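You operate a simulated robot arm through the tools that you are given. There is no shell and no other tool. Be economical: measure what you need, move in short steps, check, and stop when the job is done.

You are at the controls of a simulated robot arm. One attempt, no reset.

TASK
Paint both wooden blocks' tops cream and put each away once dry.
Fine: short one in the black tub, long one on the clamp plate, red paint brush into the clear mug, no smears.

It is judged by the outcome, as a careful person would: the job done as asked, and still so three seconds after it is handed in. It fails if anything else is knocked over, pushed out of place, dropped, spilled or broken.

THE ROBOT
A 7-joint arm with a two-finger parallel gripper, fixed in place. Base frame: the origin is at the foot of the arm, x ahead of it, y to its left, z up; the work surface is at about z = 798. Units: mm, degrees, N and s.
Its first joint turns from -166.0 to 166.0 degrees. Payload 4.4 kg.
The TCP is the grasp point between the finger pads, 23 mm short of the fingertips. In the tool frame z runs along the fingers and y along their closing line. The gripper opens to 94 mm. The fingers are 38 mm wide and 10 mm thick; the gripper's body (54 by 96 mm) begins 39 mm behind the TCP.
Orientation is told as [roll, pitch, yaw] about the base's x, y, z axes, in that order, counted from this pose: with the fingers straight down and closing along the base's y, the tool's x points along the base's -x, its y along +y and its z along -z.

THE INTERFACE
- The arm moves only by the tool jog_arm. Its argument "commands" is a list of rows, each a list of 7 numbers: the turn, a rotation vector about the tool's x, y, z in degrees, then the shift along the tool's x, y, z in mm, then the opening, from 0 (shut) to 1 (fully open). In form: [[ax, ay, az, x, y, z, claw], ...]. A call has 1 to 20 rows; each row shifts and turns the commanded pose from where the row before left it, along the tool's axes as they then stand. Rows are played at 5 a second. More than 50 mm and 8.6 degrees between two rows, or a gripper value outside its range, and nothing of the call is played. A pose out of reach is approached as far as the arm can. The call stops where the force on the tool passes 40 N (or 10 N more than at its start, if that is more) or the arm is blocked; 0.2 s more then pass. Each finger travels about 72 mm/s and halts on what it meets, pressing with about 39 N; the grip force reading is that of the motor and also rises with nothing between the fingers. The clock runs only during rows and for 0.2 s after the last one: add rows that do not move to give the fingers time. It gives the time, the measured TCP pose, the force on the tool (base axes), the opening and the grip force at its end, in the units of the frame above (readings bear some noise).
- Cameras (640 x 400 px; columns grow to the right, rows downward): "scene" is fixed at [222.7, 648.8, 1695.8]; the picture's right is [-0.62, -0.78, 0.00], its down [-0.63, 0.50, -0.60] and it looks along [0.47, -0.37, -0.80] (base axes); focal length 355 px, centre (320, 200). "wrist" rides on the gripper at [-39, 0, -44] in the tool frame; the picture's right is [0.00, -1.00, 0.00], its down [0.97, 0.00, -0.24] and it looks along [0.24, 0.00, 0.97] (tool axes); focal length 218 px, centre (320, 200). There is no depth. A picture from a camera that has moved, and an enlarged one, comes with that camera's place and axes in the base frame and with its lens.
- get_image(camera): a new picture of that camera. No time passes.
- inspect(camera, box): a new picture of the part [left, top, right, bottom] of that camera's present view, enlarged. No time passes.
- job_done(): hands the job in; it is judged then, once.

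Work in short steps. Places have to be worked out from the pictures, the camera data and where the tool is seen: move nearer, look again, correct. Check each grasp and each placing, and mend what went wrong. You have 120 turns and 84 pictures in all, those below and enlarged ones among them. Open the gripper and draw the arm clear of the work before you hand the job in, unless the task says otherwise; then end with one line.

The tools are called as a command line: name --pt "numbers of a row" for each row, then --argument value for the rest, lists and objects as JSON in quotes. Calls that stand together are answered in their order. jog_arm: Moves the arm, as the interface text tells. Its arguments: {"type":"object","properties":{"commands":{"type":"array","items":{"type":"array","items":{"type":"number"}}}},"required":["commands"]} The other tools are called the same way: get_image (camera) takes a picture; inspect (camera, box) takes an enlarged picture of a part of a camera's view; job_done () hands the job in.

At the start:

```text
t: 0.0
eef_pos: [690.6, 376.5, 1209.5]
orientation: [-0.1, -0.1, 0.0]
contact_force: [-0.5, 0.5, 0.6]
opening: 93.9
finger_force: 0.1
```

scene: 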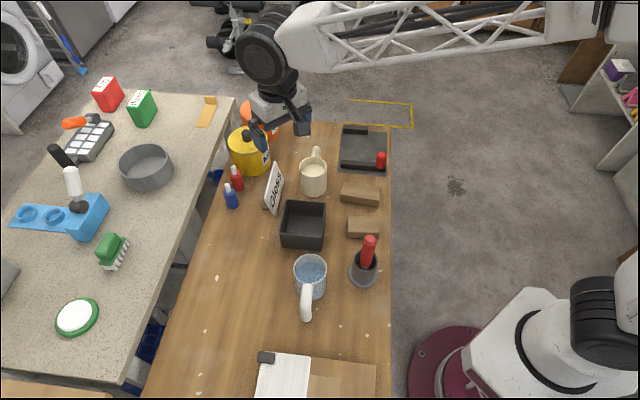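
wrist: 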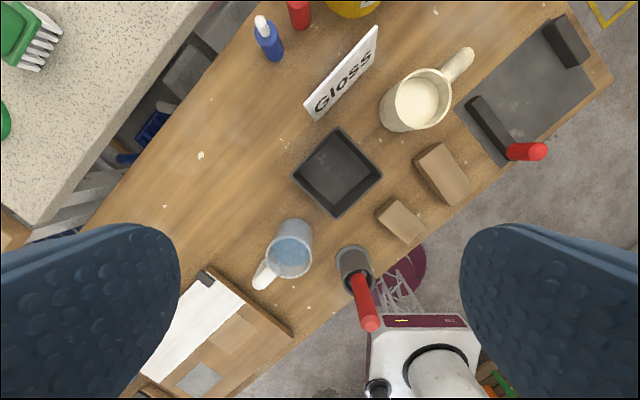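

I'll start by enlarging the work area to see the objects in detail.

inspect --camera "scene" --box '[220, 120, 400, 232]'

inspect --camera "scene" --box '[240, 220, 400, 320]'

inspect --camera "scene" --box '[230, 300, 390, 400]'

inspect --camera "wrist" --box '[370, 0, 620, 156]'

```text
3.56 times, centred on (310, 176) of scene
camera zoom: at [222.7, 648.8, 1695.8], right [-0.62, -0.78, 0.0], down [-0.63, 0.5, -0.6], along [0.47, -0.37, -0.8], focal length 1262 px, centre (356, 285)
```

zoom: 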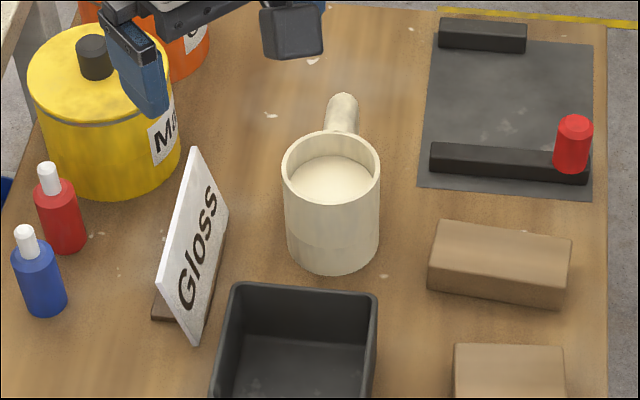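

```text
4.00 times, centred on (320, 270) of scene
camera zoom: at [222.7, 648.8, 1695.8], right [-0.62, -0.78, 0.0], down [-0.63, 0.5, -0.6], along [0.47, -0.37, -0.8], focal length 1420 px, centre (320, -80)
```

zoom: 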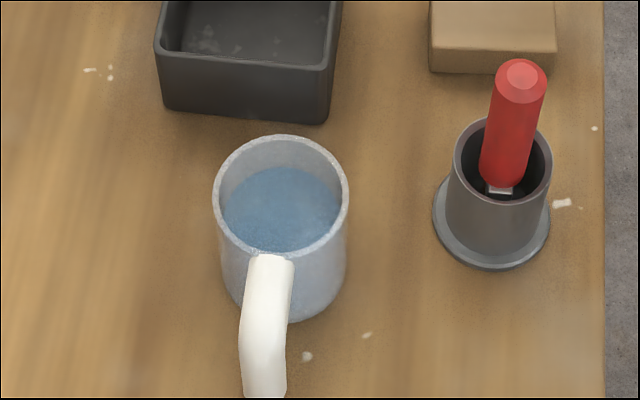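

```text
4.00 times, centred on (310, 350) of scene
camera zoom: at [222.7, 648.8, 1695.8], right [-0.62, -0.78, 0.0], down [-0.63, 0.5, -0.6], along [0.47, -0.37, -0.8], focal length 1420 px, centre (360, -400)
```

zoom: 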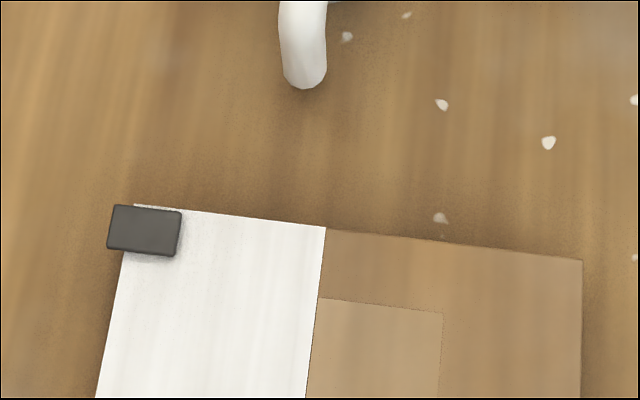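

```text
2.56 times, centred on (495, 78) of wrist
camera zoom: at [728.3, 375.6, 1253.8], right [0.0, -1.0, 0.0], down [-0.97, 0.0, 0.24], along [-0.24, 0.0, -0.97], focal length 559 px, centre (-128, 512)
```

zoom: 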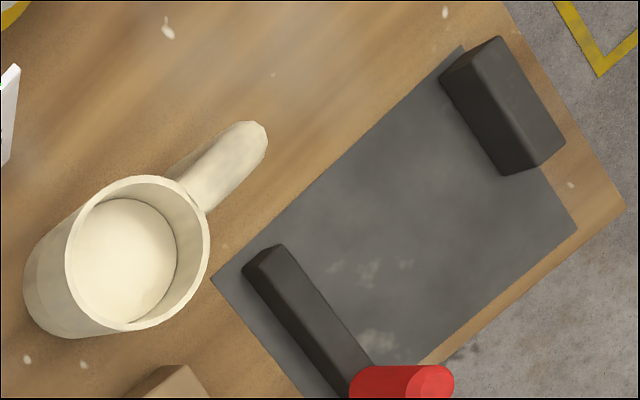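

I want to see the board at the lower left and the brush/holder and blocks from the wrist.

inspect --camera "wrist" --box '[120, 250, 360, 400]'

inspect --camera "wrist" --box '[240, 120, 490, 276]'

```text
2.67 times, centred on (240, 325) of wrist
camera zoom: at [728.3, 375.6, 1253.8], right [0.0, -1.0, 0.0], down [-0.97, 0.0, 0.24], along [-0.24, 0.0, -0.97], focal length 582 px, centre (533, -133)
```

zoom: 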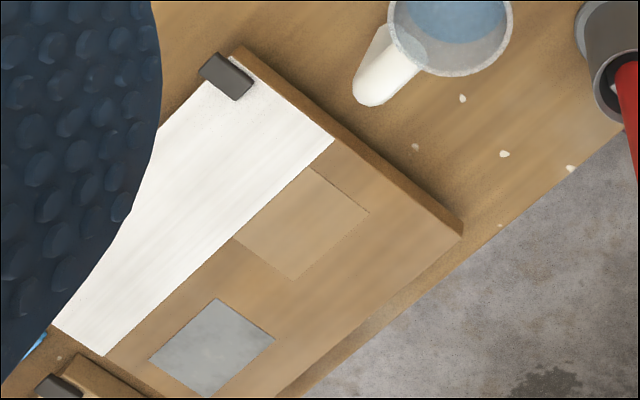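

```text
2.56 times, centred on (365, 198) of wrist
camera zoom: at [728.3, 375.6, 1253.8], right [0.0, -1.0, 0.0], down [-0.97, 0.0, 0.24], along [-0.24, 0.0, -0.97], focal length 559 px, centre (205, 205)
```

zoom: 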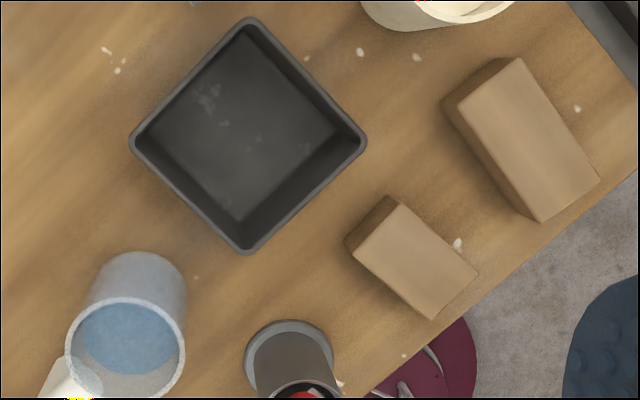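

Triangulating from both cameras, the brush stands upright at about (477, 304) with its top near z≈992. I'll move to just above it and check with the cameras.

jog_arm --pt "0 0 0 30.5 -10.4 15.7 1" --pt "0 0 0 30.5 -10.4 15.7 1" --pt "0 0 0 30.5 -10.4 15.7 1" --pt "0 0 0 30.5 -10.4 15.7 1" --pt "0 0 0 30.5 -10.4 15.7 1" --pt "0 0 0 30.5 -10.4 15.7 1" --pt "0 0 0 30.5 -10.4 15.7 1" --pt "0 0 0 0 0 0 1" --pt "0 0 0 0 0 0 1"

get_image --camera "wrist"

get_image --camera "scene"

```text
t: 2.0
eef_pos: [475.9, 302.4, 1100.0]
orientation: [0.0, -0.1, 0.0]
contact_force: [0.2, -0.4, -0.3]
opening: 94.2
finger_force: 0.1
```

```text
75 pictures are left
camera wrist: at [514.7, 303.4, 1143.8], right [0.0, -1.0, 0.0], down [-0.97, 0.0, 0.24], along [-0.24, 0.0, -0.97], focal length 218 px, centre (320, 200)
```

wrist: 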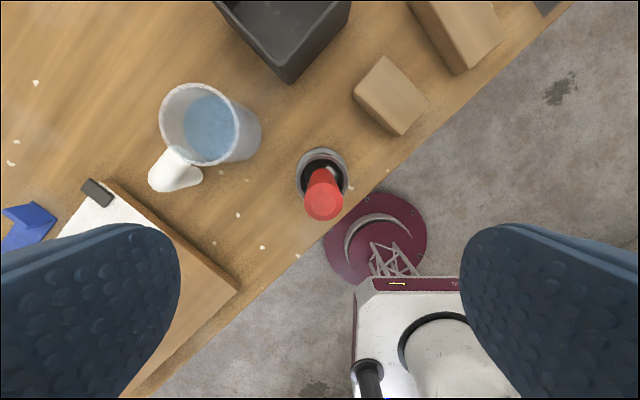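

```text
74 pictures are left
```

scene: 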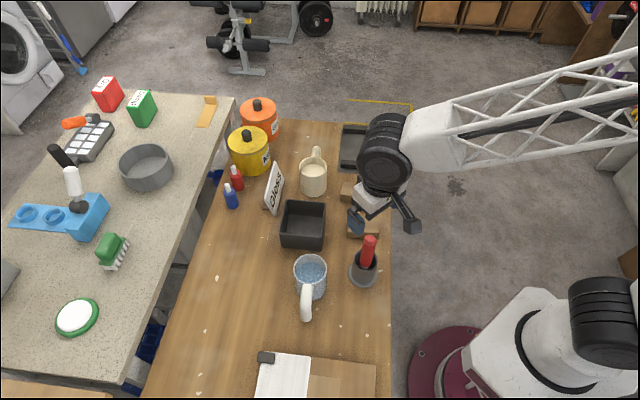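

The brush is close to under the TCP. I'll zoom in on it to see how it leans and how the ferrule is oriented.

inspect --camera "wrist" --box '[270, 135, 374, 200]'

inspect --camera "scene" --box '[336, 225, 396, 295]'

```text
6.15 times, centred on (322, 168) of wrist
camera zoom: at [514.7, 303.4, 1143.8], right [0.0, -1.0, 0.0], down [-0.97, 0.0, 0.24], along [-0.24, 0.0, -0.97], focal length 1343 px, centre (308, 400)
```

zoom: 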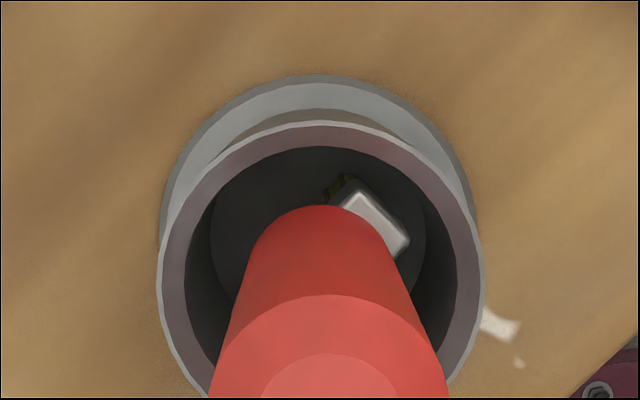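

```text
5.71 times, centred on (366, 260) of scene
camera zoom: at [222.7, 648.8, 1695.8], right [-0.62, -0.78, 0.0], down [-0.63, 0.5, -0.6], along [0.47, -0.37, -0.8], focal length 2029 px, centre (57, -143)
```

zoom: 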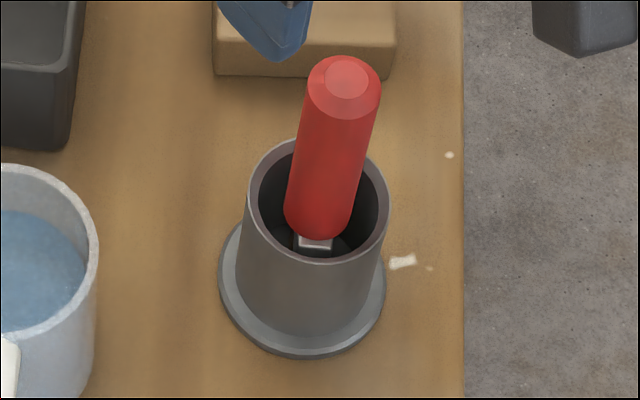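

The brush is near vertical at (476, 301) with a flat ferrule. I'll descend to TCP z≈958 with the fingers open around the handle, then close.

jog_arm --pt "0 0 0 0 -1 30 1" --pt "0 0 0 0 0 30 1" --pt "0 0 0 0 0 30 1" --pt "0 0 0 0 0 26 1" --pt "0 0 0 0 0 26 1" --pt "0 0 0 0 0 0 1" --pt "0 0 0 0 0 0 0.2" --pt "0 0 0 0 0 0 0.2" --pt "0 0 0 0 0 0 0.2" --pt "0 0 0 0 0 0 0.1" --pt "0 0 0 0 0 0 0.1" --pt "0 0 0 0 0 0 0.1"

inspect --camera "scene" --box '[320, 170, 440, 300]'

```text
t: 4.6
eef_pos: [477.5, 301.9, 956.3]
orientation: [0.0, 0.1, 0.0]
contact_force: [0.6, 0.0, -0.1]
opening: 28.9
finger_force: 38.9
```

```text
3.08 times, centred on (380, 235) of scene
camera zoom: at [222.7, 648.8, 1695.8], right [-0.62, -0.78, 0.0], down [-0.63, 0.5, -0.6], along [0.47, -0.37, -0.8], focal length 1092 px, centre (135, 92)
```

zoom: 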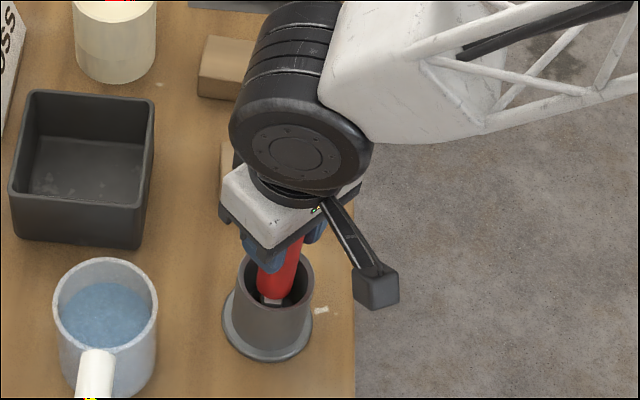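

The handle is gripped at 28.9 mm. Now I lift straight up 170 mm, keeping the grip commanded shut.

jog_arm --pt "0 0 0 0 0 -10 0.1" --pt "0 0 0 0 0 -20 0.1" --pt "0 0 0 0 0 -28 0.1" --pt "0 0 0 0 0 -28 0.1" --pt "0 0 0 0 0 -28 0.1" --pt "0 0 0 0 0 -28 0.1" --pt "0 0 0 0 0 -28 0.1" --pt "0 0 0 0 0 0 0.1" --pt "0 0 0 0 0 0 0.1"

inspect --camera "scene" --box '[300, 120, 460, 290]'

inspect --camera "wrist" --box '[220, 60, 420, 260]'

```text
t: 6.6
eef_pos: [476.3, 302.5, 1128.3]
orientation: [0.0, 0.0, 0.0]
contact_force: [0.0, 0.3, -0.9]
opening: 29.1
finger_force: 39.6
```

```text
2.35 times, centred on (380, 205) of scene
camera zoom: at [222.7, 648.8, 1695.8], right [-0.62, -0.78, 0.0], down [-0.63, 0.5, -0.6], along [0.47, -0.37, -0.8], focal length 835 px, centre (179, 188)
```

zoom: 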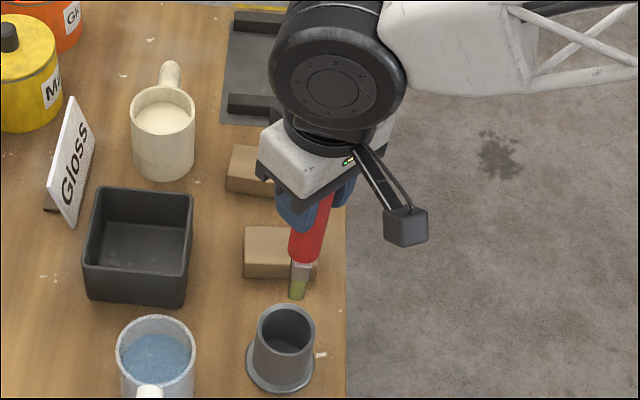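

```text
2.00 times, centred on (320, 160) of wrist
camera zoom: at [515.0, 301.9, 1172.6], right [0.0, -1.0, 0.0], down [-0.97, 0.0, 0.24], along [-0.24, 0.0, -0.97], focal length 436 px, centre (320, 280)
```

zoom: 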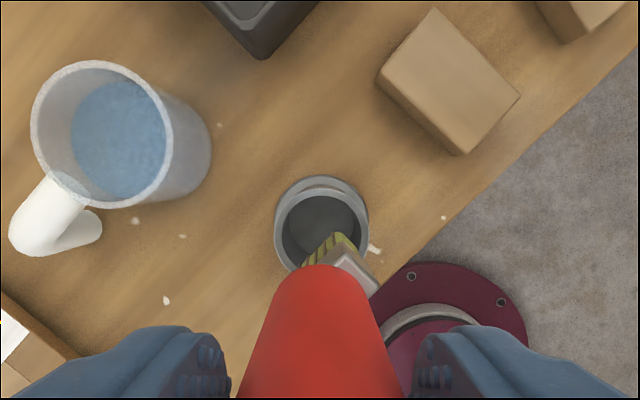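

The brush came out clean: flat bristles, tip roughly 155–172 mm below the TCP. I triangulate the paint mug at about (793, 227) with its rim near z≈910, so I rise and hover over it with clearance.

jog_arm --pt "0 0 0 0 0 -25 0.1" --pt "0 0 0 0 0 -25 0.1" --pt "0 0 0 -25 -6 0 0.1" --pt "0 0 0 -35 -9 0 0.1" --pt "0 0 0 -38 -9 0 0.1" --pt "0 0 0 -38 -9 0 0.1" --pt "0 0 0 -38 -9 0 0.1" --pt "0 0 0 -38 -9 0 0.1" --pt "0 0 0 -38 -9 0 0.1" --pt "0 0 0 -35 -9 0 0.1" --pt "0 0 0 -25 -6 0 0.1" --pt "0 0 0 0 0 0 0.1" --pt "0 0 0 0 0 0 0.1"

get_image --camera "wrist"

inspect --camera "scene" --box '[240, 60, 400, 220]'

```text
t: 9.4
eef_pos: [787.7, 227.0, 1175.3]
orientation: [0.0, 0.1, -0.1]
contact_force: [0.2, -0.7, -1.1]
opening: 28.6
finger_force: 39.0
```

```text
68 pictures are left
camera wrist: at [826.1, 226.6, 1221.0], right [0.0, -1.0, 0.0], down [-0.97, 0.0, 0.24], along [-0.24, 0.0, -0.97], focal length 218 px, centre (320, 200)
```

wrist: 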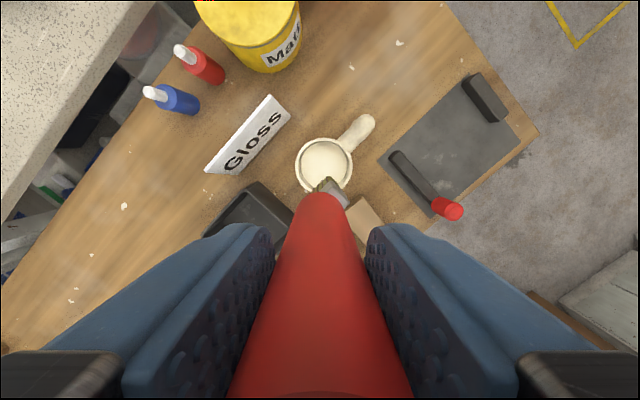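

```text
2.50 times, centred on (320, 140) of scene
camera zoom: at [222.7, 648.8, 1695.8], right [-0.62, -0.78, 0.0], down [-0.63, 0.5, -0.6], along [0.47, -0.37, -0.8], focal length 888 px, centre (320, 350)
```

zoom: 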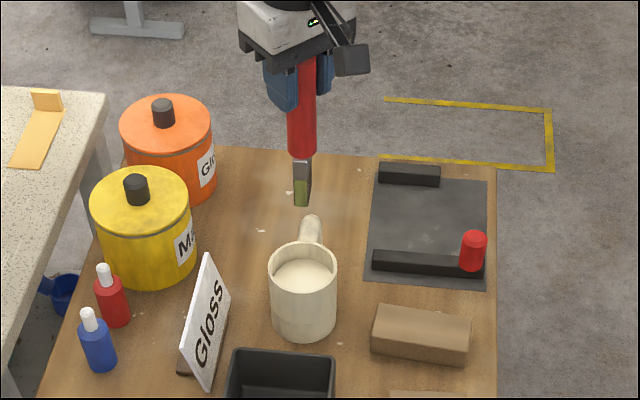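

Refined: mug centre ≈ (797, 221), tip ≈158 mm below TCP, paint surface ≈ z 885. I centre over the mug and descend partway (tip about at rim height) to verify.

jog_arm --pt "0 0 0 -9.3 -6 0 0.1" --pt "0 0 0 0 0 30 0.1" --pt "0 0 0 0 0 30 0.1" --pt "0 0 0 0 0 30 0.1" --pt "0 0 0 0 0 0 0.1" --pt "0 0 0 0 0 0 0.1"

inspect --camera "scene" --box '[270, 100, 370, 220]'

inspect --camera "wrist" --box '[260, 80, 400, 220]'

```text
t: 10.8
eef_pos: [795.4, 222.0, 1086.8]
orientation: [0.0, -0.1, -0.1]
contact_force: [-0.8, -0.3, -0.8]
opening: 28.9
finger_force: 39.1
```

```text
3.33 times, centred on (320, 160) of scene
camera zoom: at [222.7, 648.8, 1695.8], right [-0.62, -0.78, 0.0], down [-0.63, 0.5, -0.6], along [0.47, -0.37, -0.8], focal length 1183 px, centre (320, 333)
```

zoom: 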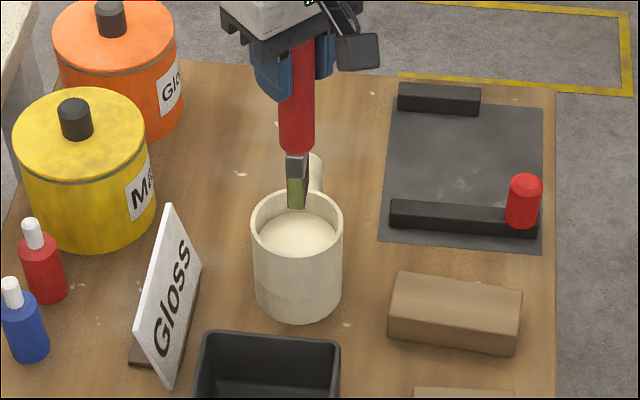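

```text
2.86 times, centred on (330, 150) of wrist
camera zoom: at [834.3, 221.0, 1131.4], right [0.0, -1.0, 0.0], down [-0.97, 0.0, 0.24], along [-0.24, 0.0, -0.97], focal length 624 px, centre (291, 343)
```

zoom: 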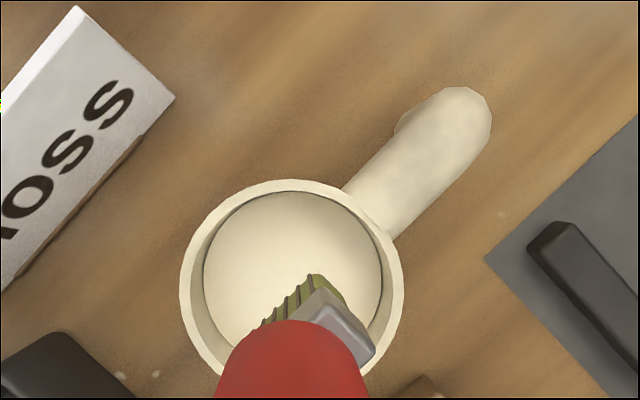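

The brush is centred over the mug opening with good margin. I dip: lower 57 mm so that the bristles enter about 13 mm into the paint, dwell, then lift slowly.

jog_arm --pt "0 0 0 -3 0 19 0.1" --pt "0 0 0 0 0 19 0.1" --pt "0 0 0 0 0 19 0.1" --pt "0 0 0 0 0 0 0.1" --pt "0 0 0 0 0 0 0.1" --pt "0 0 0 0 0 0 0.1"

inspect --camera "scene" --box '[270, 120, 370, 220]'

```text
t: 12.2
eef_pos: [799.3, 221.7, 1029.3]
orientation: [-0.1, -0.1, 0.1]
contact_force: [-0.3, -0.2, -1.5]
opening: 28.8
finger_force: 39.4
```

```text
4.00 times, centred on (320, 170) of scene
camera zoom: at [222.7, 648.8, 1695.8], right [-0.62, -0.78, 0.0], down [-0.63, 0.5, -0.6], along [0.47, -0.37, -0.8], focal length 1420 px, centre (320, 320)
```

zoom: 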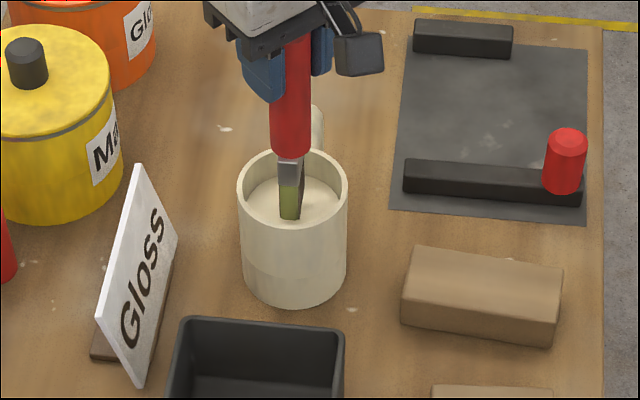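

The bristles look barely touching the paint — full bristle length is still visible. I go 15 mm deeper.

jog_arm --pt "0 0 0 0 0 8 0.1" --pt "0 0 0 0 0 7 0.1" --pt "0 0 0 0 0 0 0.1" --pt "0 0 0 0 0 0 0.1"

inspect --camera "scene" --box '[290, 140, 350, 200]'

```text
t: 13.2
eef_pos: [800.2, 221.3, 1015.0]
orientation: [-0.1, -0.1, 0.0]
contact_force: [-0.5, 0.6, -0.2]
opening: 28.5
finger_force: 39.2
```

```text
6.67 times, centred on (320, 170) of scene
camera zoom: at [222.7, 648.8, 1695.8], right [-0.62, -0.78, 0.0], down [-0.63, 0.5, -0.6], along [0.47, -0.37, -0.8], focal length 2367 px, centre (320, 400)
```

zoom: 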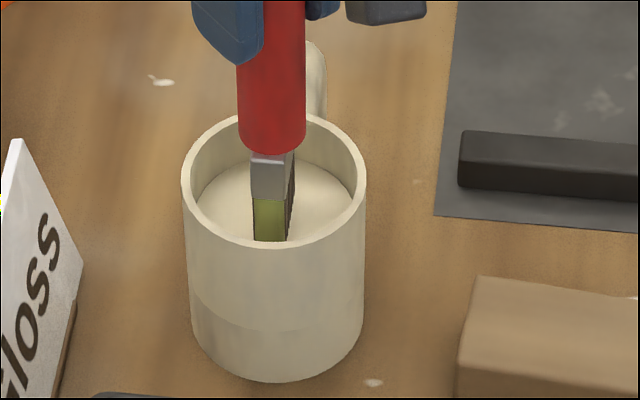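

The front rim hides the waterline; I estimate the paint at z≈866 and the tip at 857. I go 9 mm deeper, dwell, then raise and look at the bristles' colour.

jog_arm --pt "0 0 0 0 0 9 0.1" --pt "0 0 0 0 0 0 0.1" --pt "0 0 0 0 0 0 0.1" --pt "0 0 0 0 0 0 0.1" --pt "0 0 0 0 0 -15 0.1" --pt "0 0 0 0 0 -15 0.1" --pt "0 0 0 0 0 -15 0.1" --pt "0 0 0 0 0 -15 0.1" --pt "0 0 0 0 0 -15 0.1" --pt "0 0 0 0 0 0 0.1" --pt "0 0 0 0 0 0 0.1"

inspect --camera "scene" --box '[280, 130, 360, 200]'

inspect --camera "wrist" --box '[260, 80, 400, 220]'

```text
t: 15.6
eef_pos: [799.1, 221.7, 1081.1]
orientation: [-0.1, 0.0, 0.1]
contact_force: [0.6, -0.1, -0.8]
opening: 28.7
finger_force: 39.0
```

```text
5.71 times, centred on (320, 165) of scene
camera zoom: at [222.7, 648.8, 1695.8], right [-0.62, -0.78, 0.0], down [-0.63, 0.5, -0.6], along [0.47, -0.37, -0.8], focal length 2029 px, centre (320, 400)
```

zoom: 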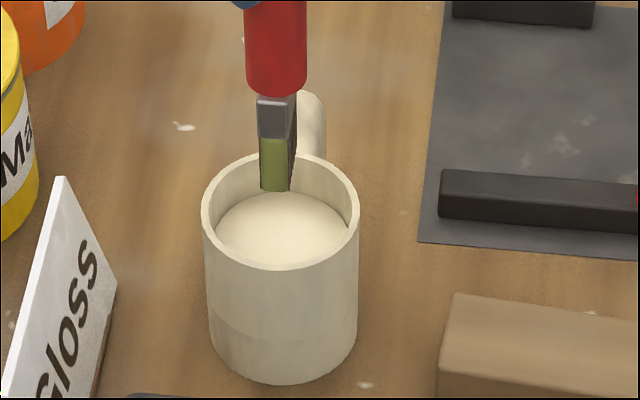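

```text
2.86 times, centred on (330, 150) of wrist
camera zoom: at [837.4, 221.4, 1126.2], right [0.0, -1.0, 0.0], down [-0.97, 0.0, 0.24], along [-0.24, 0.0, -0.97], focal length 624 px, centre (291, 343)
```

zoom: 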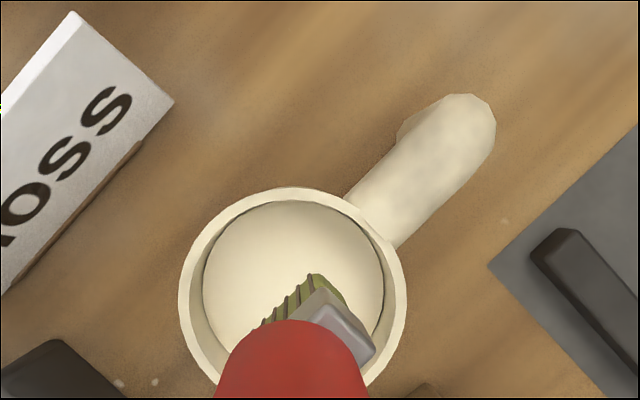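

The bristles are still clean-looking, so either paint isn't shown or I wasn't deep enough. I re-dip deeper (tip ≈ z 832), and check while immersed.

jog_arm --pt "0 0 0 0 0 22 0.1" --pt "0 0 0 0 0 22 0.1" --pt "0 0 0 0 0 22 0.1" --pt "0 0 0 0 0 14 0.1" --pt "0 0 0 0 0 10 0.1" --pt "0 0 0 0 0 0 0.1" --pt "0 0 0 0 0 0 0.1"

inspect --camera "scene" --box '[290, 140, 350, 200]'

inspect --camera "wrist" --box '[260, 80, 400, 220]'

```text
t: 17.2
eef_pos: [798.0, 221.0, 992.0]
orientation: [0.1, 0.0, -0.1]
contact_force: [-0.1, 0.0, -0.8]
opening: 28.8
finger_force: 39.0
```

```text
6.67 times, centred on (320, 170) of scene
camera zoom: at [222.7, 648.8, 1695.8], right [-0.62, -0.78, 0.0], down [-0.63, 0.5, -0.6], along [0.47, -0.37, -0.8], focal length 2367 px, centre (320, 400)
```

zoom: 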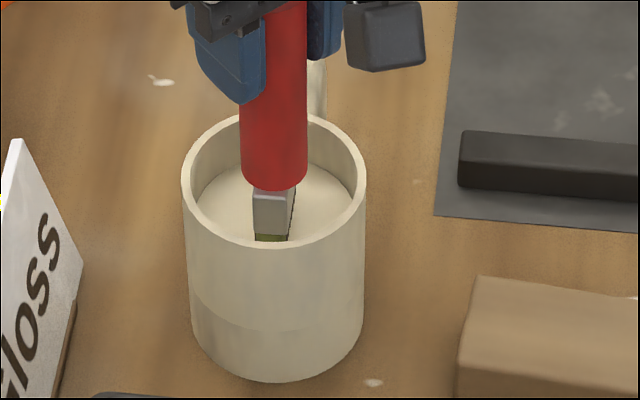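

```text
2.86 times, centred on (330, 150) of wrist
camera zoom: at [837.2, 220.5, 1036.2], right [0.0, -1.0, 0.0], down [-0.97, 0.0, 0.24], along [-0.24, 0.0, -0.97], focal length 624 px, centre (291, 343)
```

zoom: 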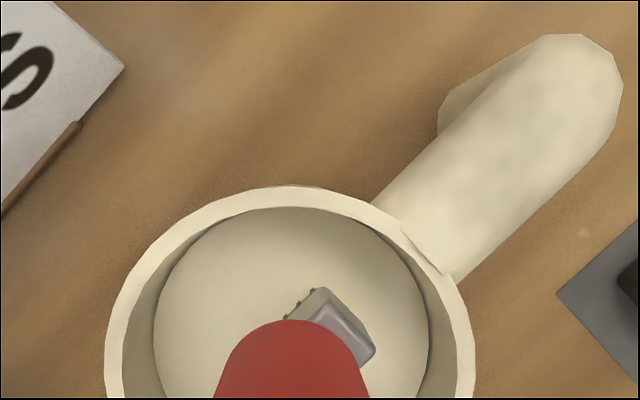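

Now the bristles are immersed nearly to the ferrule. I dwell a bit, lift slowly and look again.

jog_arm --pt "0 0 0 0 0 0 0.1" --pt "0 0 0 0 0 0 0.1" --pt "0 0 0 0 0 0 0.1" --pt "0 0 0 0 0 0 0.1" --pt "0 0 0 0 0 -15 0.1" --pt "0 0 0 0 0 -15 0.1" --pt "0 0 0 0 0 -15 0.1" --pt "0 0 0 0 0 -15 0.1" --pt "0 0 0 0 0 -15 0.1" --pt "0 0 0 0 0 -15 0.1" --pt "0 0 0 0 0 -15 0.1" --pt "0 0 0 0 0 0 0.1" --pt "0 0 0 0 0 0 0.1" --pt "0 0 0 0 0 0 0.1"

inspect --camera "scene" --box '[280, 120, 360, 200]'

```text
t: 20.2
eef_pos: [798.0, 221.3, 1096.1]
orientation: [0.1, 0.0, 0.1]
contact_force: [-0.5, 1.0, -1.3]
opening: 29.1
finger_force: 38.7
```

```text
5.00 times, centred on (320, 160) of scene
camera zoom: at [222.7, 648.8, 1695.8], right [-0.62, -0.78, 0.0], down [-0.63, 0.5, -0.6], along [0.47, -0.37, -0.8], focal length 1775 px, centre (320, 400)
```

zoom: 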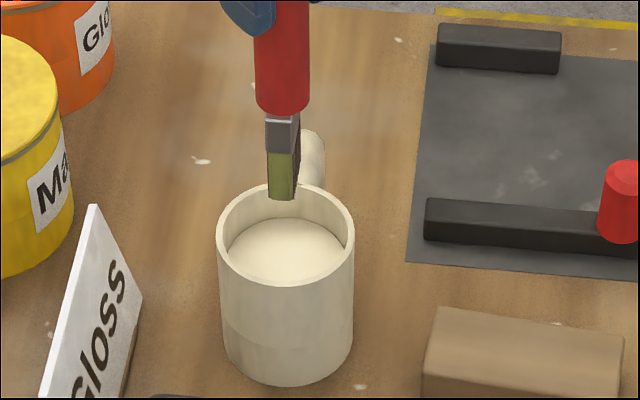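

No visible colour on the bristles; I'll test on the block. Triangulation gives the long block: centre ≈ (674, 133), top z≈839, ~117×52 mm, axis at 40° to x. I move to hover over its far end.

jog_arm --pt "0 0 0 20 -12 0 0.1" --pt "0 0 0 32 -21 0 0.1" --pt "0 0 0 33.6 -22 0 0.1" --pt "0 0 0 0 0 25 0.1" --pt "0 0 0 0 0 25 0.1" --pt "0 0 0 0 0 0 0.1" --pt "0 0 0 0 0 0 0.1"

get_image --camera "wrist"

inspect --camera "scene" --box '[310, 130, 400, 230]'

```text
t: 21.8
eef_pos: [711.9, 167.5, 1046.5]
orientation: [0.0, 0.0, -0.1]
contact_force: [0.2, -0.2, -0.5]
opening: 29.0
finger_force: 38.9
```

```text
57 pictures are left
camera wrist: at [750.8, 165.8, 1091.1], right [0.0, -1.0, 0.0], down [-0.97, 0.0, 0.24], along [-0.24, 0.0, -0.97], focal length 218 px, centre (320, 200)
```

wrist: 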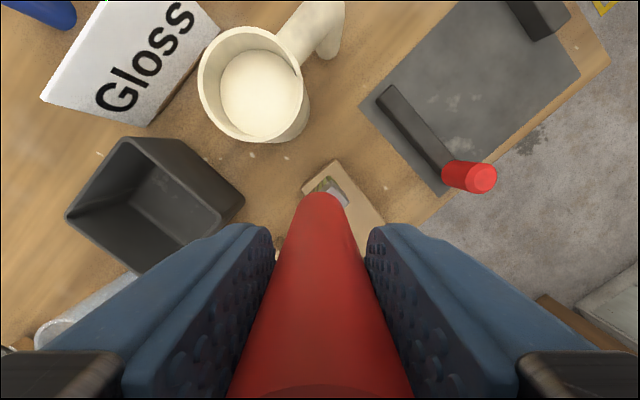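

```text
4.00 times, centred on (355, 180) of scene
camera zoom: at [222.7, 648.8, 1695.8], right [-0.62, -0.78, 0.0], down [-0.63, 0.5, -0.6], along [0.47, -0.37, -0.8], focal length 1420 px, centre (180, 280)
```

zoom: 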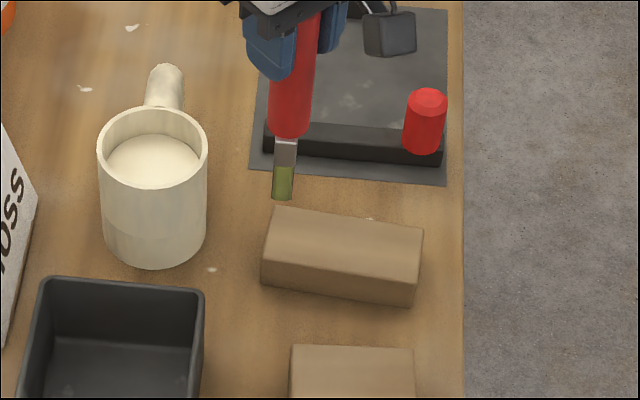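

I'll zoom the wrist view for the brush position relative to the block's edges.

inspect --camera "wrist" --box '[280, 140, 400, 215]'

```text
5.33 times, centred on (340, 178) of wrist
camera zoom: at [750.8, 165.8, 1091.1], right [0.0, -1.0, 0.0], down [-0.97, 0.0, 0.24], along [-0.24, 0.0, -0.97], focal length 1164 px, centre (213, 320)
```

zoom: 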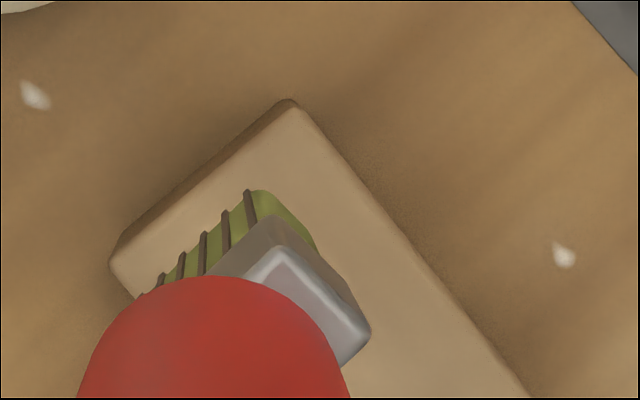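

Excellent view: brush footprint is ≈32×15 mm, aligned with the block's end. Block centre ≈ (674, 132), axis (0.784, 0.620). I position for lane 1 and approach to just above contact.

jog_arm --pt "0 0 0 -7 -11.5 0 0.1" --pt "0 0 0 0 0 20 0.1" --pt "0 0 0 0 0 20 0.1" --pt "0 0 0 0 0 4 0.1" --pt "0 0 0 0 0 0 0.1" --pt "0 0 0 0 0 0 0.1"

inspect --camera "wrist" --box '[280, 140, 400, 215]'

```text
t: 23.2
eef_pos: [719.6, 154.7, 1001.6]
orientation: [0.0, 0.0, 0.0]
contact_force: [-0.1, 0.4, -1.5]
opening: 28.9
finger_force: 39.1
```

```text
5.33 times, centred on (340, 178) of wrist
camera zoom: at [758.2, 154.3, 1047.1], right [0.0, -1.0, 0.0], down [-0.97, 0.0, 0.24], along [-0.24, 0.0, -0.97], focal length 1164 px, centre (213, 320)
```

zoom: 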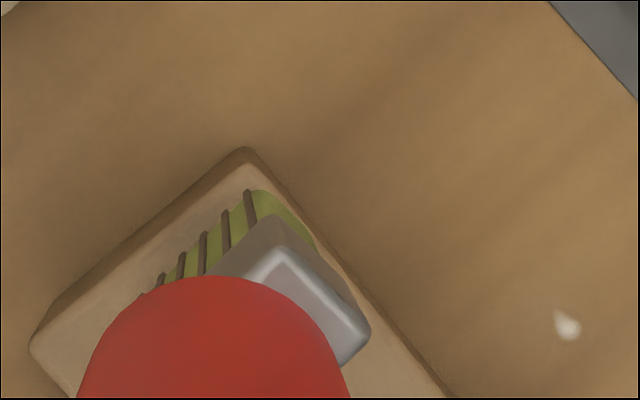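

Brush sits ~2 mm inside the block's edge, looks right. I shift 1.5 mm inward and creep down 4 mm to seek contact.

jog_arm --pt "0 0 0 1 1.2 2 0.1" --pt "0 0 0 0 0 2 0.1" --pt "0 0 0 0 0 0 0.1"

inspect --camera "scene" --box '[330, 150, 390, 210]'

```text
t: 24.0
eef_pos: [718.5, 156.0, 998.7]
orientation: [0.0, 0.0, 0.1]
contact_force: [-0.3, 0.0, -1.0]
opening: 29.0
finger_force: 39.4
```

```text
6.67 times, centred on (360, 180) of scene
camera zoom: at [222.7, 648.8, 1695.8], right [-0.62, -0.78, 0.0], down [-0.63, 0.5, -0.6], along [0.47, -0.37, -0.8], focal length 2367 px, centre (53, 333)
```

zoom: 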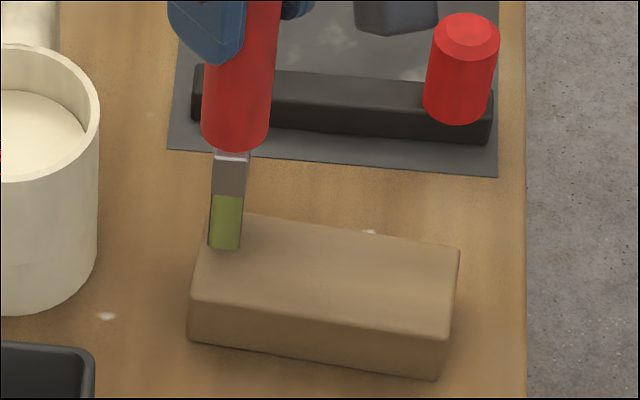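

No contact force yet. Creep down 4 mm more.

jog_arm --pt "0 0 0 0 0 2 0.1" --pt "0 0 0 0 0 2 0.1" --pt "0 0 0 0 0 0 0.1"

```text
t: 24.8
eef_pos: [719.7, 155.6, 994.3]
orientation: [0.0, 0.0, 0.0]
contact_force: [-0.5, 0.2, -1.3]
opening: 29.1
finger_force: 38.8
```

Still free; another 4 mm.

jog_arm --pt "0 0 0 0 0 2 0.1" --pt "0 0 0 0 0 2 0.1" --pt "0 0 0 0 0 0 0.1"

inspect --camera "scene" --box '[330, 150, 390, 210]'

```text
t: 25.6
eef_pos: [718.4, 155.3, 990.0]
orientation: [-0.1, 0.0, 0.0]
contact_force: [-0.8, 0.3, -0.8]
opening: 29.1
finger_force: 39.0
```

```text
6.67 times, centred on (360, 180) of scene
camera zoom: at [222.7, 648.8, 1695.8], right [-0.62, -0.78, 0.0], down [-0.63, 0.5, -0.6], along [0.47, -0.37, -0.8], focal length 2367 px, centre (53, 333)
```

zoom: 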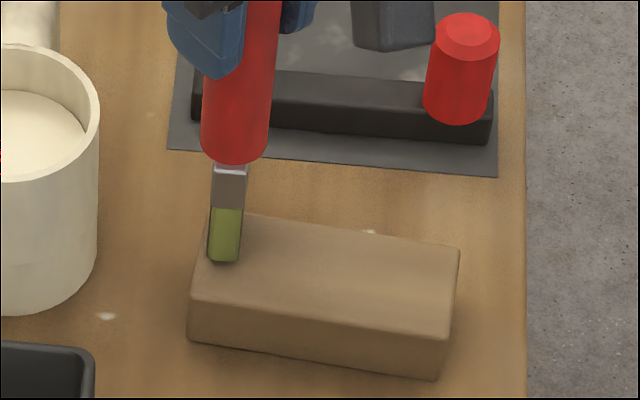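

The near edge of the bristles should touch right about here. Two more 1.5 mm steps.

jog_arm --pt "0 0 0 0 0 1.5 0.1" --pt "0 0 0 0 0 1.5 0.1" --pt "0 0 0 0 0 0 0.1"

```text
t: 26.4
eef_pos: [719.7, 155.3, 987.4]
orientation: [0.1, 0.0, 0.0]
contact_force: [-0.4, 0.0, -1.3]
opening: 29.0
finger_force: 38.9
```

No force yet; bristles may be compliant. I drag 16 mm along the block and look for paint.

jog_arm --pt "0 0 0 6.3 -5 0 0.1" --pt "0 0 0 6.3 -5 0 0.1" --pt "0 0 0 0 0 0 0.1"

inspect --camera "scene" --box '[330, 150, 390, 210]'

inspect --camera "wrist" --box '[280, 120, 400, 215]'

```text
t: 27.2
eef_pos: [707.9, 146.2, 986.0]
orientation: [0.0, 0.0, 0.0]
contact_force: [0.1, 0.4, -0.8]
opening: 28.7
finger_force: 38.7
```

```text
6.67 times, centred on (360, 180) of scene
camera zoom: at [222.7, 648.8, 1695.8], right [-0.62, -0.78, 0.0], down [-0.63, 0.5, -0.6], along [0.47, -0.37, -0.8], focal length 2367 px, centre (53, 333)
```

zoom: 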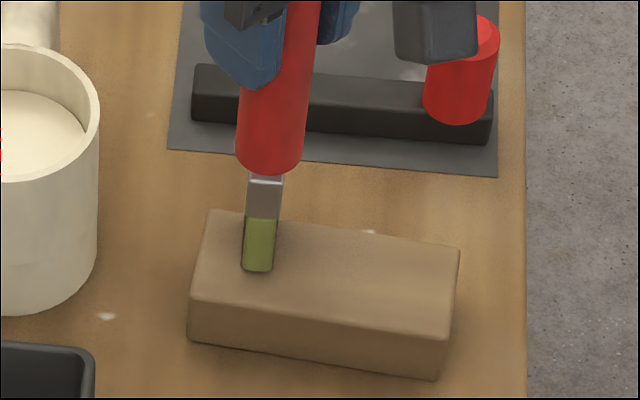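

```text
4.21 times, centred on (340, 168) of wrist
camera zoom: at [745.1, 145.3, 1031.6], right [0.0, -1.0, 0.0], down [-0.97, 0.0, 0.24], along [-0.24, 0.0, -0.97], focal length 919 px, centre (236, 337)
```

zoom: 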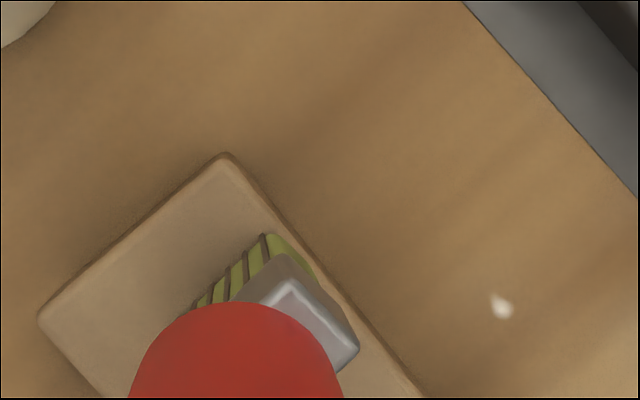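

No paint yet, so contact hasn't been made (or brush isn't loaded). I creep down further, 2 mm at a time.

jog_arm --pt "0 0 0 0 0 1.5 0.1" --pt "0 0 0 0 0 1.5 0.1" --pt "0 0 0 0 0 0 0.1"

jog_arm --pt "0 0 0 0 0 1.5 0.1" --pt "0 0 0 0 0 1.5 0.1" --pt "0 0 0 0 0 0 0.1"

inspect --camera "scene" --box '[330, 150, 390, 210]'

```text
t: 28.0
eef_pos: [708.0, 146.0, 986.0]
orientation: [-0.1, -0.3, 0.0]
contact_force: [-1.7, -3.6, 29.0]
opening: 28.7
finger_force: 38.8
```

```text
t: 28.4
eef_pos: [707.8, 146.5, 984.5]
orientation: [-0.1, -0.2, 0.0]
contact_force: [-2.3, -1.2, 7.9]
opening: 29.0
finger_force: 38.7
stopped in row 2: the force on the tool passed its limit (the readings are from after the stop); the commanded pose is now the measured one
```

```text
6.67 times, centred on (360, 180) of scene
camera zoom: at [222.7, 648.8, 1695.8], right [-0.62, -0.78, 0.0], down [-0.63, 0.5, -0.6], along [0.47, -0.37, -0.8], focal length 2367 px, centre (53, 333)
```

zoom: 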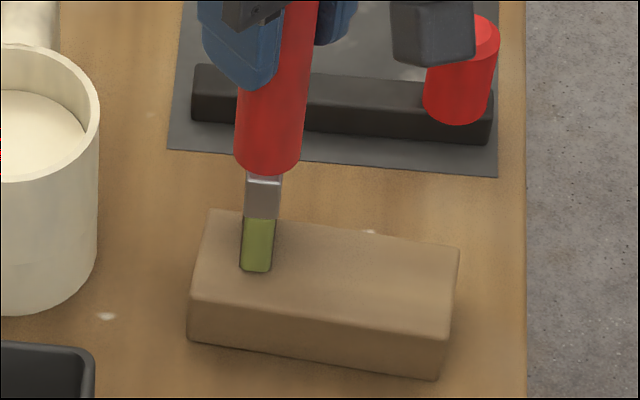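

Contact found at TCP z≈985–986 (rigid bristles; tip ~147 mm below TCP). I ease off 0.4 mm and drag 16 mm back toward the end and see whether paint appears and the block stays put.

jog_arm --pt "0 0 0 0 0 -0.4 0.1" --pt "0 0 0 -4 3.2 0 0.1" --pt "0 0 0 -4 3.2 0 0.1" --pt "0 0 0 -4 3.2 0 0.1" --pt "0 0 0 0 0 0 0.1"

inspect --camera "scene" --box '[330, 150, 390, 210]'

```text
t: 29.6
eef_pos: [720.3, 156.2, 985.4]
orientation: [0.0, -0.2, 0.0]
contact_force: [-0.8, -2.5, 4.9]
opening: 28.8
finger_force: 38.5
```

```text
6.67 times, centred on (360, 180) of scene
camera zoom: at [222.7, 648.8, 1695.8], right [-0.62, -0.78, 0.0], down [-0.63, 0.5, -0.6], along [0.47, -0.37, -0.8], focal length 2367 px, centre (53, 333)
```

zoom: 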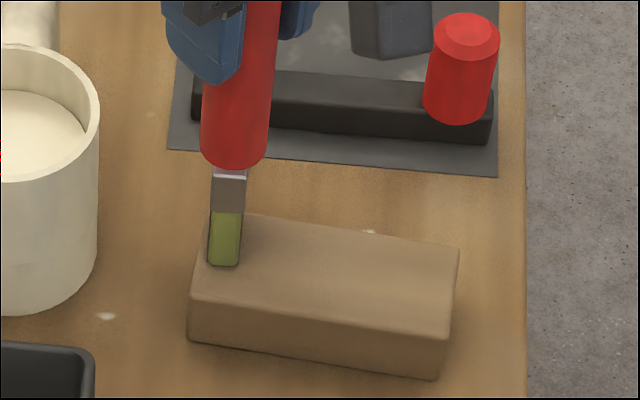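

No paint deposited — the brush isn't loaded. With the true tip length (≈147 mm) my deepest dip was only z≈845. I lift and return to the mug for a deeper, longer dip.

jog_arm --pt "0 0 0 0 0 -10 0.1" --pt "0 0 0 0 0 -30 0.1" --pt "0 0 0 0 0 -35 0.1" --pt "0 0 0 0 0 -35 0.1" --pt "0 0 0 -25 21 0 0.1" --pt "0 0 0 -29 24 0 0.1" --pt "0 0 0 -25 20 0 0.1" --pt "0 0 0 0 0 0 0.1" --pt "0 0 0 0 0 0 0.1"

inspect --camera "wrist" --box '[220, 60, 440, 220]'

```text
t: 31.6
eef_pos: [799.5, 221.1, 1095.2]
orientation: [0.0, -0.2, 0.0]
contact_force: [-0.1, 0.2, -0.7]
opening: 28.9
finger_force: 38.9
```

```text
2.50 times, centred on (330, 140) of wrist
camera zoom: at [837.0, 220.3, 1140.9], right [0.0, -1.0, 0.0], down [-0.97, 0.0, 0.24], along [-0.24, 0.0, -0.97], focal length 546 px, centre (295, 350)
```

zoom: 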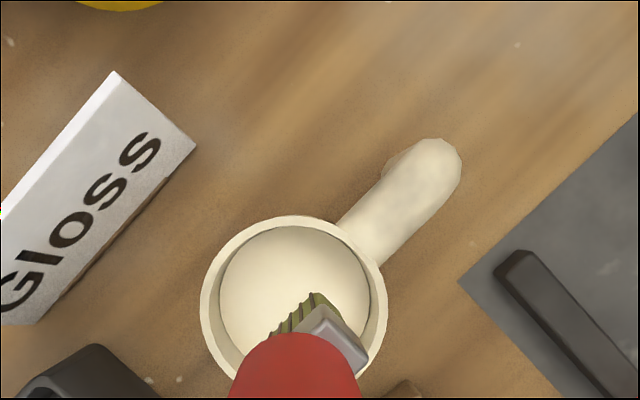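

Centred again. I dip to tip z≈820, with a small swirl and dwell, then lift.

jog_arm --pt "0 0 0 0 0 30 0.1" --pt "0 0 0 0 0 30 0.1" --pt "0 0 0 0 0 30 0.1" --pt "0 0 0 0 0 20 0.1" --pt "0 0 0 0 0 17 0.1" --pt "0 0 0 0 0 0 0.1" --pt "0 0 0 4 0 0 0.1" --pt "0 0 0 -8 0 0 0.1" --pt "0 0 0 8 0 0 0.1" --pt "0 0 0 -4 0 0 0.1" --pt "0 0 0 0 0 0 0.1" --pt "0 0 0 0 0 0 0.1" --pt "0 0 0 0 0 0 0.1" --pt "0 0 0 0 0 0 0.1" --pt "0 0 0 0 0 0 0.1"

jog_arm --pt "0 0 0 0 0 -20 0.1" --pt "0 0 0 0 0 -20 0.1" --pt "0 0 0 0 0 -20 0.1" --pt "0 0 0 0 0 -20 0.1" --pt "0 0 0 0 0 -20 0.1" --pt "0 0 0 0 0 -20 0.1" --pt "0 0 0 0 0 0 0.1" --pt "0 0 0 0 0 0 0.1"

inspect --camera "scene" --box '[280, 120, 360, 200]'

```text
t: 32.8
eef_pos: [801.4, 221.7, 986.3]
orientation: [0.2, -0.8, 0.1]
contact_force: [1.7, -1.3, 5.7]
opening: 28.7
finger_force: 39.6
stopped in row 5: the force on the tool passed its limit (the readings are from after the stop); the commanded pose is now the measured one
```

```text
t: 34.5
eef_pos: [799.2, 221.3, 1105.3]
orientation: [0.2, -0.8, 0.0]
contact_force: [-0.2, -1.0, -0.1]
opening: 28.8
finger_force: 38.8
```

```text
5.00 times, centred on (320, 160) of scene
camera zoom: at [222.7, 648.8, 1695.8], right [-0.62, -0.78, 0.0], down [-0.63, 0.5, -0.6], along [0.47, -0.37, -0.8], focal length 1775 px, centre (320, 400)
```

zoom: 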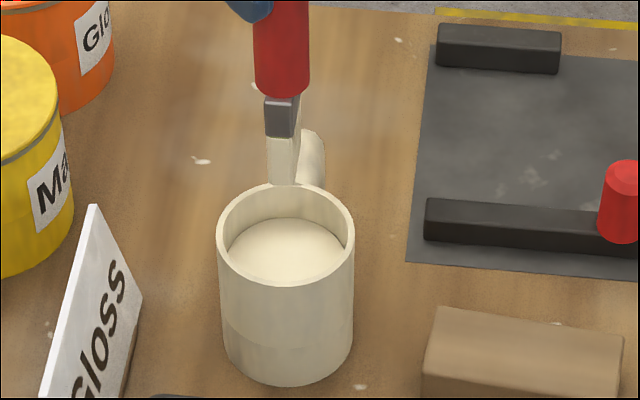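

The bristles are now cream-loaded (the mug's paint bed met the tip). I straighten the small tilt, go back to lane 1's start, and stop just above contact height.

jog_arm --pt "0.2 0.8 0 25 -20 0 0.1" --pt "0 0 0 30 -25 0 0.1" --pt "0 0 0 26 -20.5 0 0.1" --pt "0 0 0 0 0 35 0.1" --pt "0 0 0 0 0 35 0.1" --pt "0 0 0 0 0 30 0.1" --pt "0 0 0 0 0 15 0.1" --pt "0 0 0 0 0 0 0.1" --pt "0 0 0 0 0 0 0.1"

inspect --camera "wrist" --box '[280, 140, 400, 215]'

```text
t: 36.5
eef_pos: [718.8, 156.1, 988.3]
orientation: [-0.1, 0.0, 0.0]
contact_force: [-0.7, -0.9, -1.3]
opening: 28.9
finger_force: 38.8
```

```text
5.33 times, centred on (340, 178) of wrist
camera zoom: at [756.3, 155.4, 1033.9], right [0.0, -1.0, 0.0], down [-0.97, 0.0, 0.24], along [-0.24, 0.0, -0.97], focal length 1164 px, centre (213, 320)
```

zoom: 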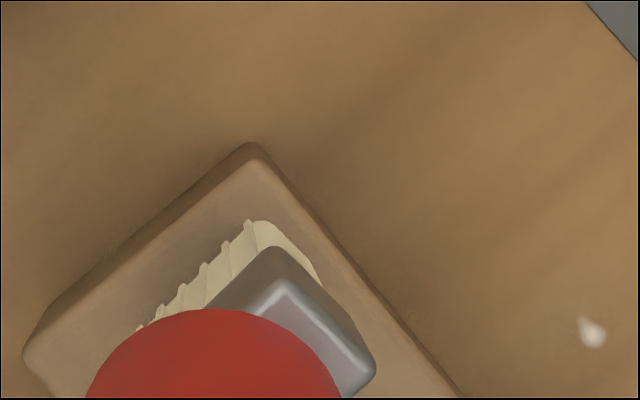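

The paint bed contact tilted the brush ~2° in the grip, moving the tip ≈5 mm toward −x. I compensate: shift (+9, 0) so the bristles sit ~1–2 mm inside the corner edges, then creep to contact.

jog_arm --pt "0 0 0 -9.2 -0.4 0 0.1" --pt "0 0 0 0 0 1 0.1" --pt "0 0 0 0 0 1 0.1" --pt "0 0 0 0 0 0 0.1"

inspect --camera "wrist" --box '[280, 140, 400, 215]'

```text
t: 37.5
eef_pos: [727.7, 155.2, 987.1]
orientation: [-0.1, 0.0, 0.0]
contact_force: [0.0, -0.2, -1.2]
opening: 28.9
finger_force: 39.4
```

```text
5.33 times, centred on (340, 178) of wrist
camera zoom: at [766.0, 155.2, 1032.3], right [0.0, -1.0, 0.0], down [-0.97, 0.0, 0.24], along [-0.24, 0.0, -0.97], focal length 1164 px, centre (213, 320)
```

zoom: 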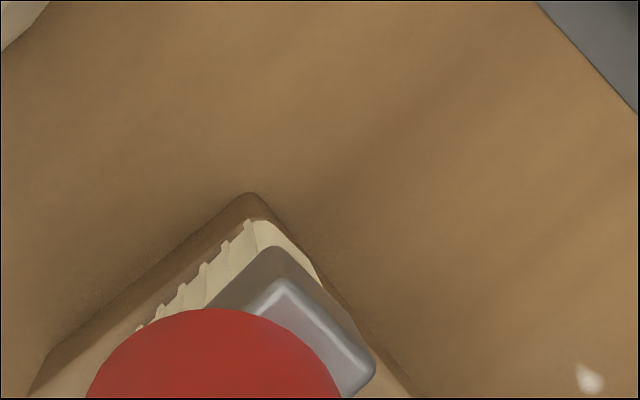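

Right at the corner; I back off ~1.5 mm inward and creep down to contact.

jog_arm --pt "0 0 0 1.5 0.2 0 0.1" --pt "0 0 0 0 0 0.7 0.1" --pt "0 0 0 0 0 0.7 0.1" --pt "0 0 0 0 0 0 0.1"

```text
t: 38.5
eef_pos: [726.3, 156.0, 987.2]
orientation: [0.0, -0.1, -0.1]
contact_force: [0.0, 0.1, -1.8]
opening: 28.9
finger_force: 39.2
```

No force yet; another 1.4 mm.

jog_arm --pt "0 0 0 0 0 0.7 0.1" --pt "0 0 0 0 0 0.7 0.1" --pt "0 0 0 0 0 0 0.1"

```text
t: 39.4
eef_pos: [726.0, 155.3, 984.7]
orientation: [-0.1, 0.0, 0.0]
contact_force: [0.6, 0.5, -0.6]
opening: 28.8
finger_force: 39.0
```

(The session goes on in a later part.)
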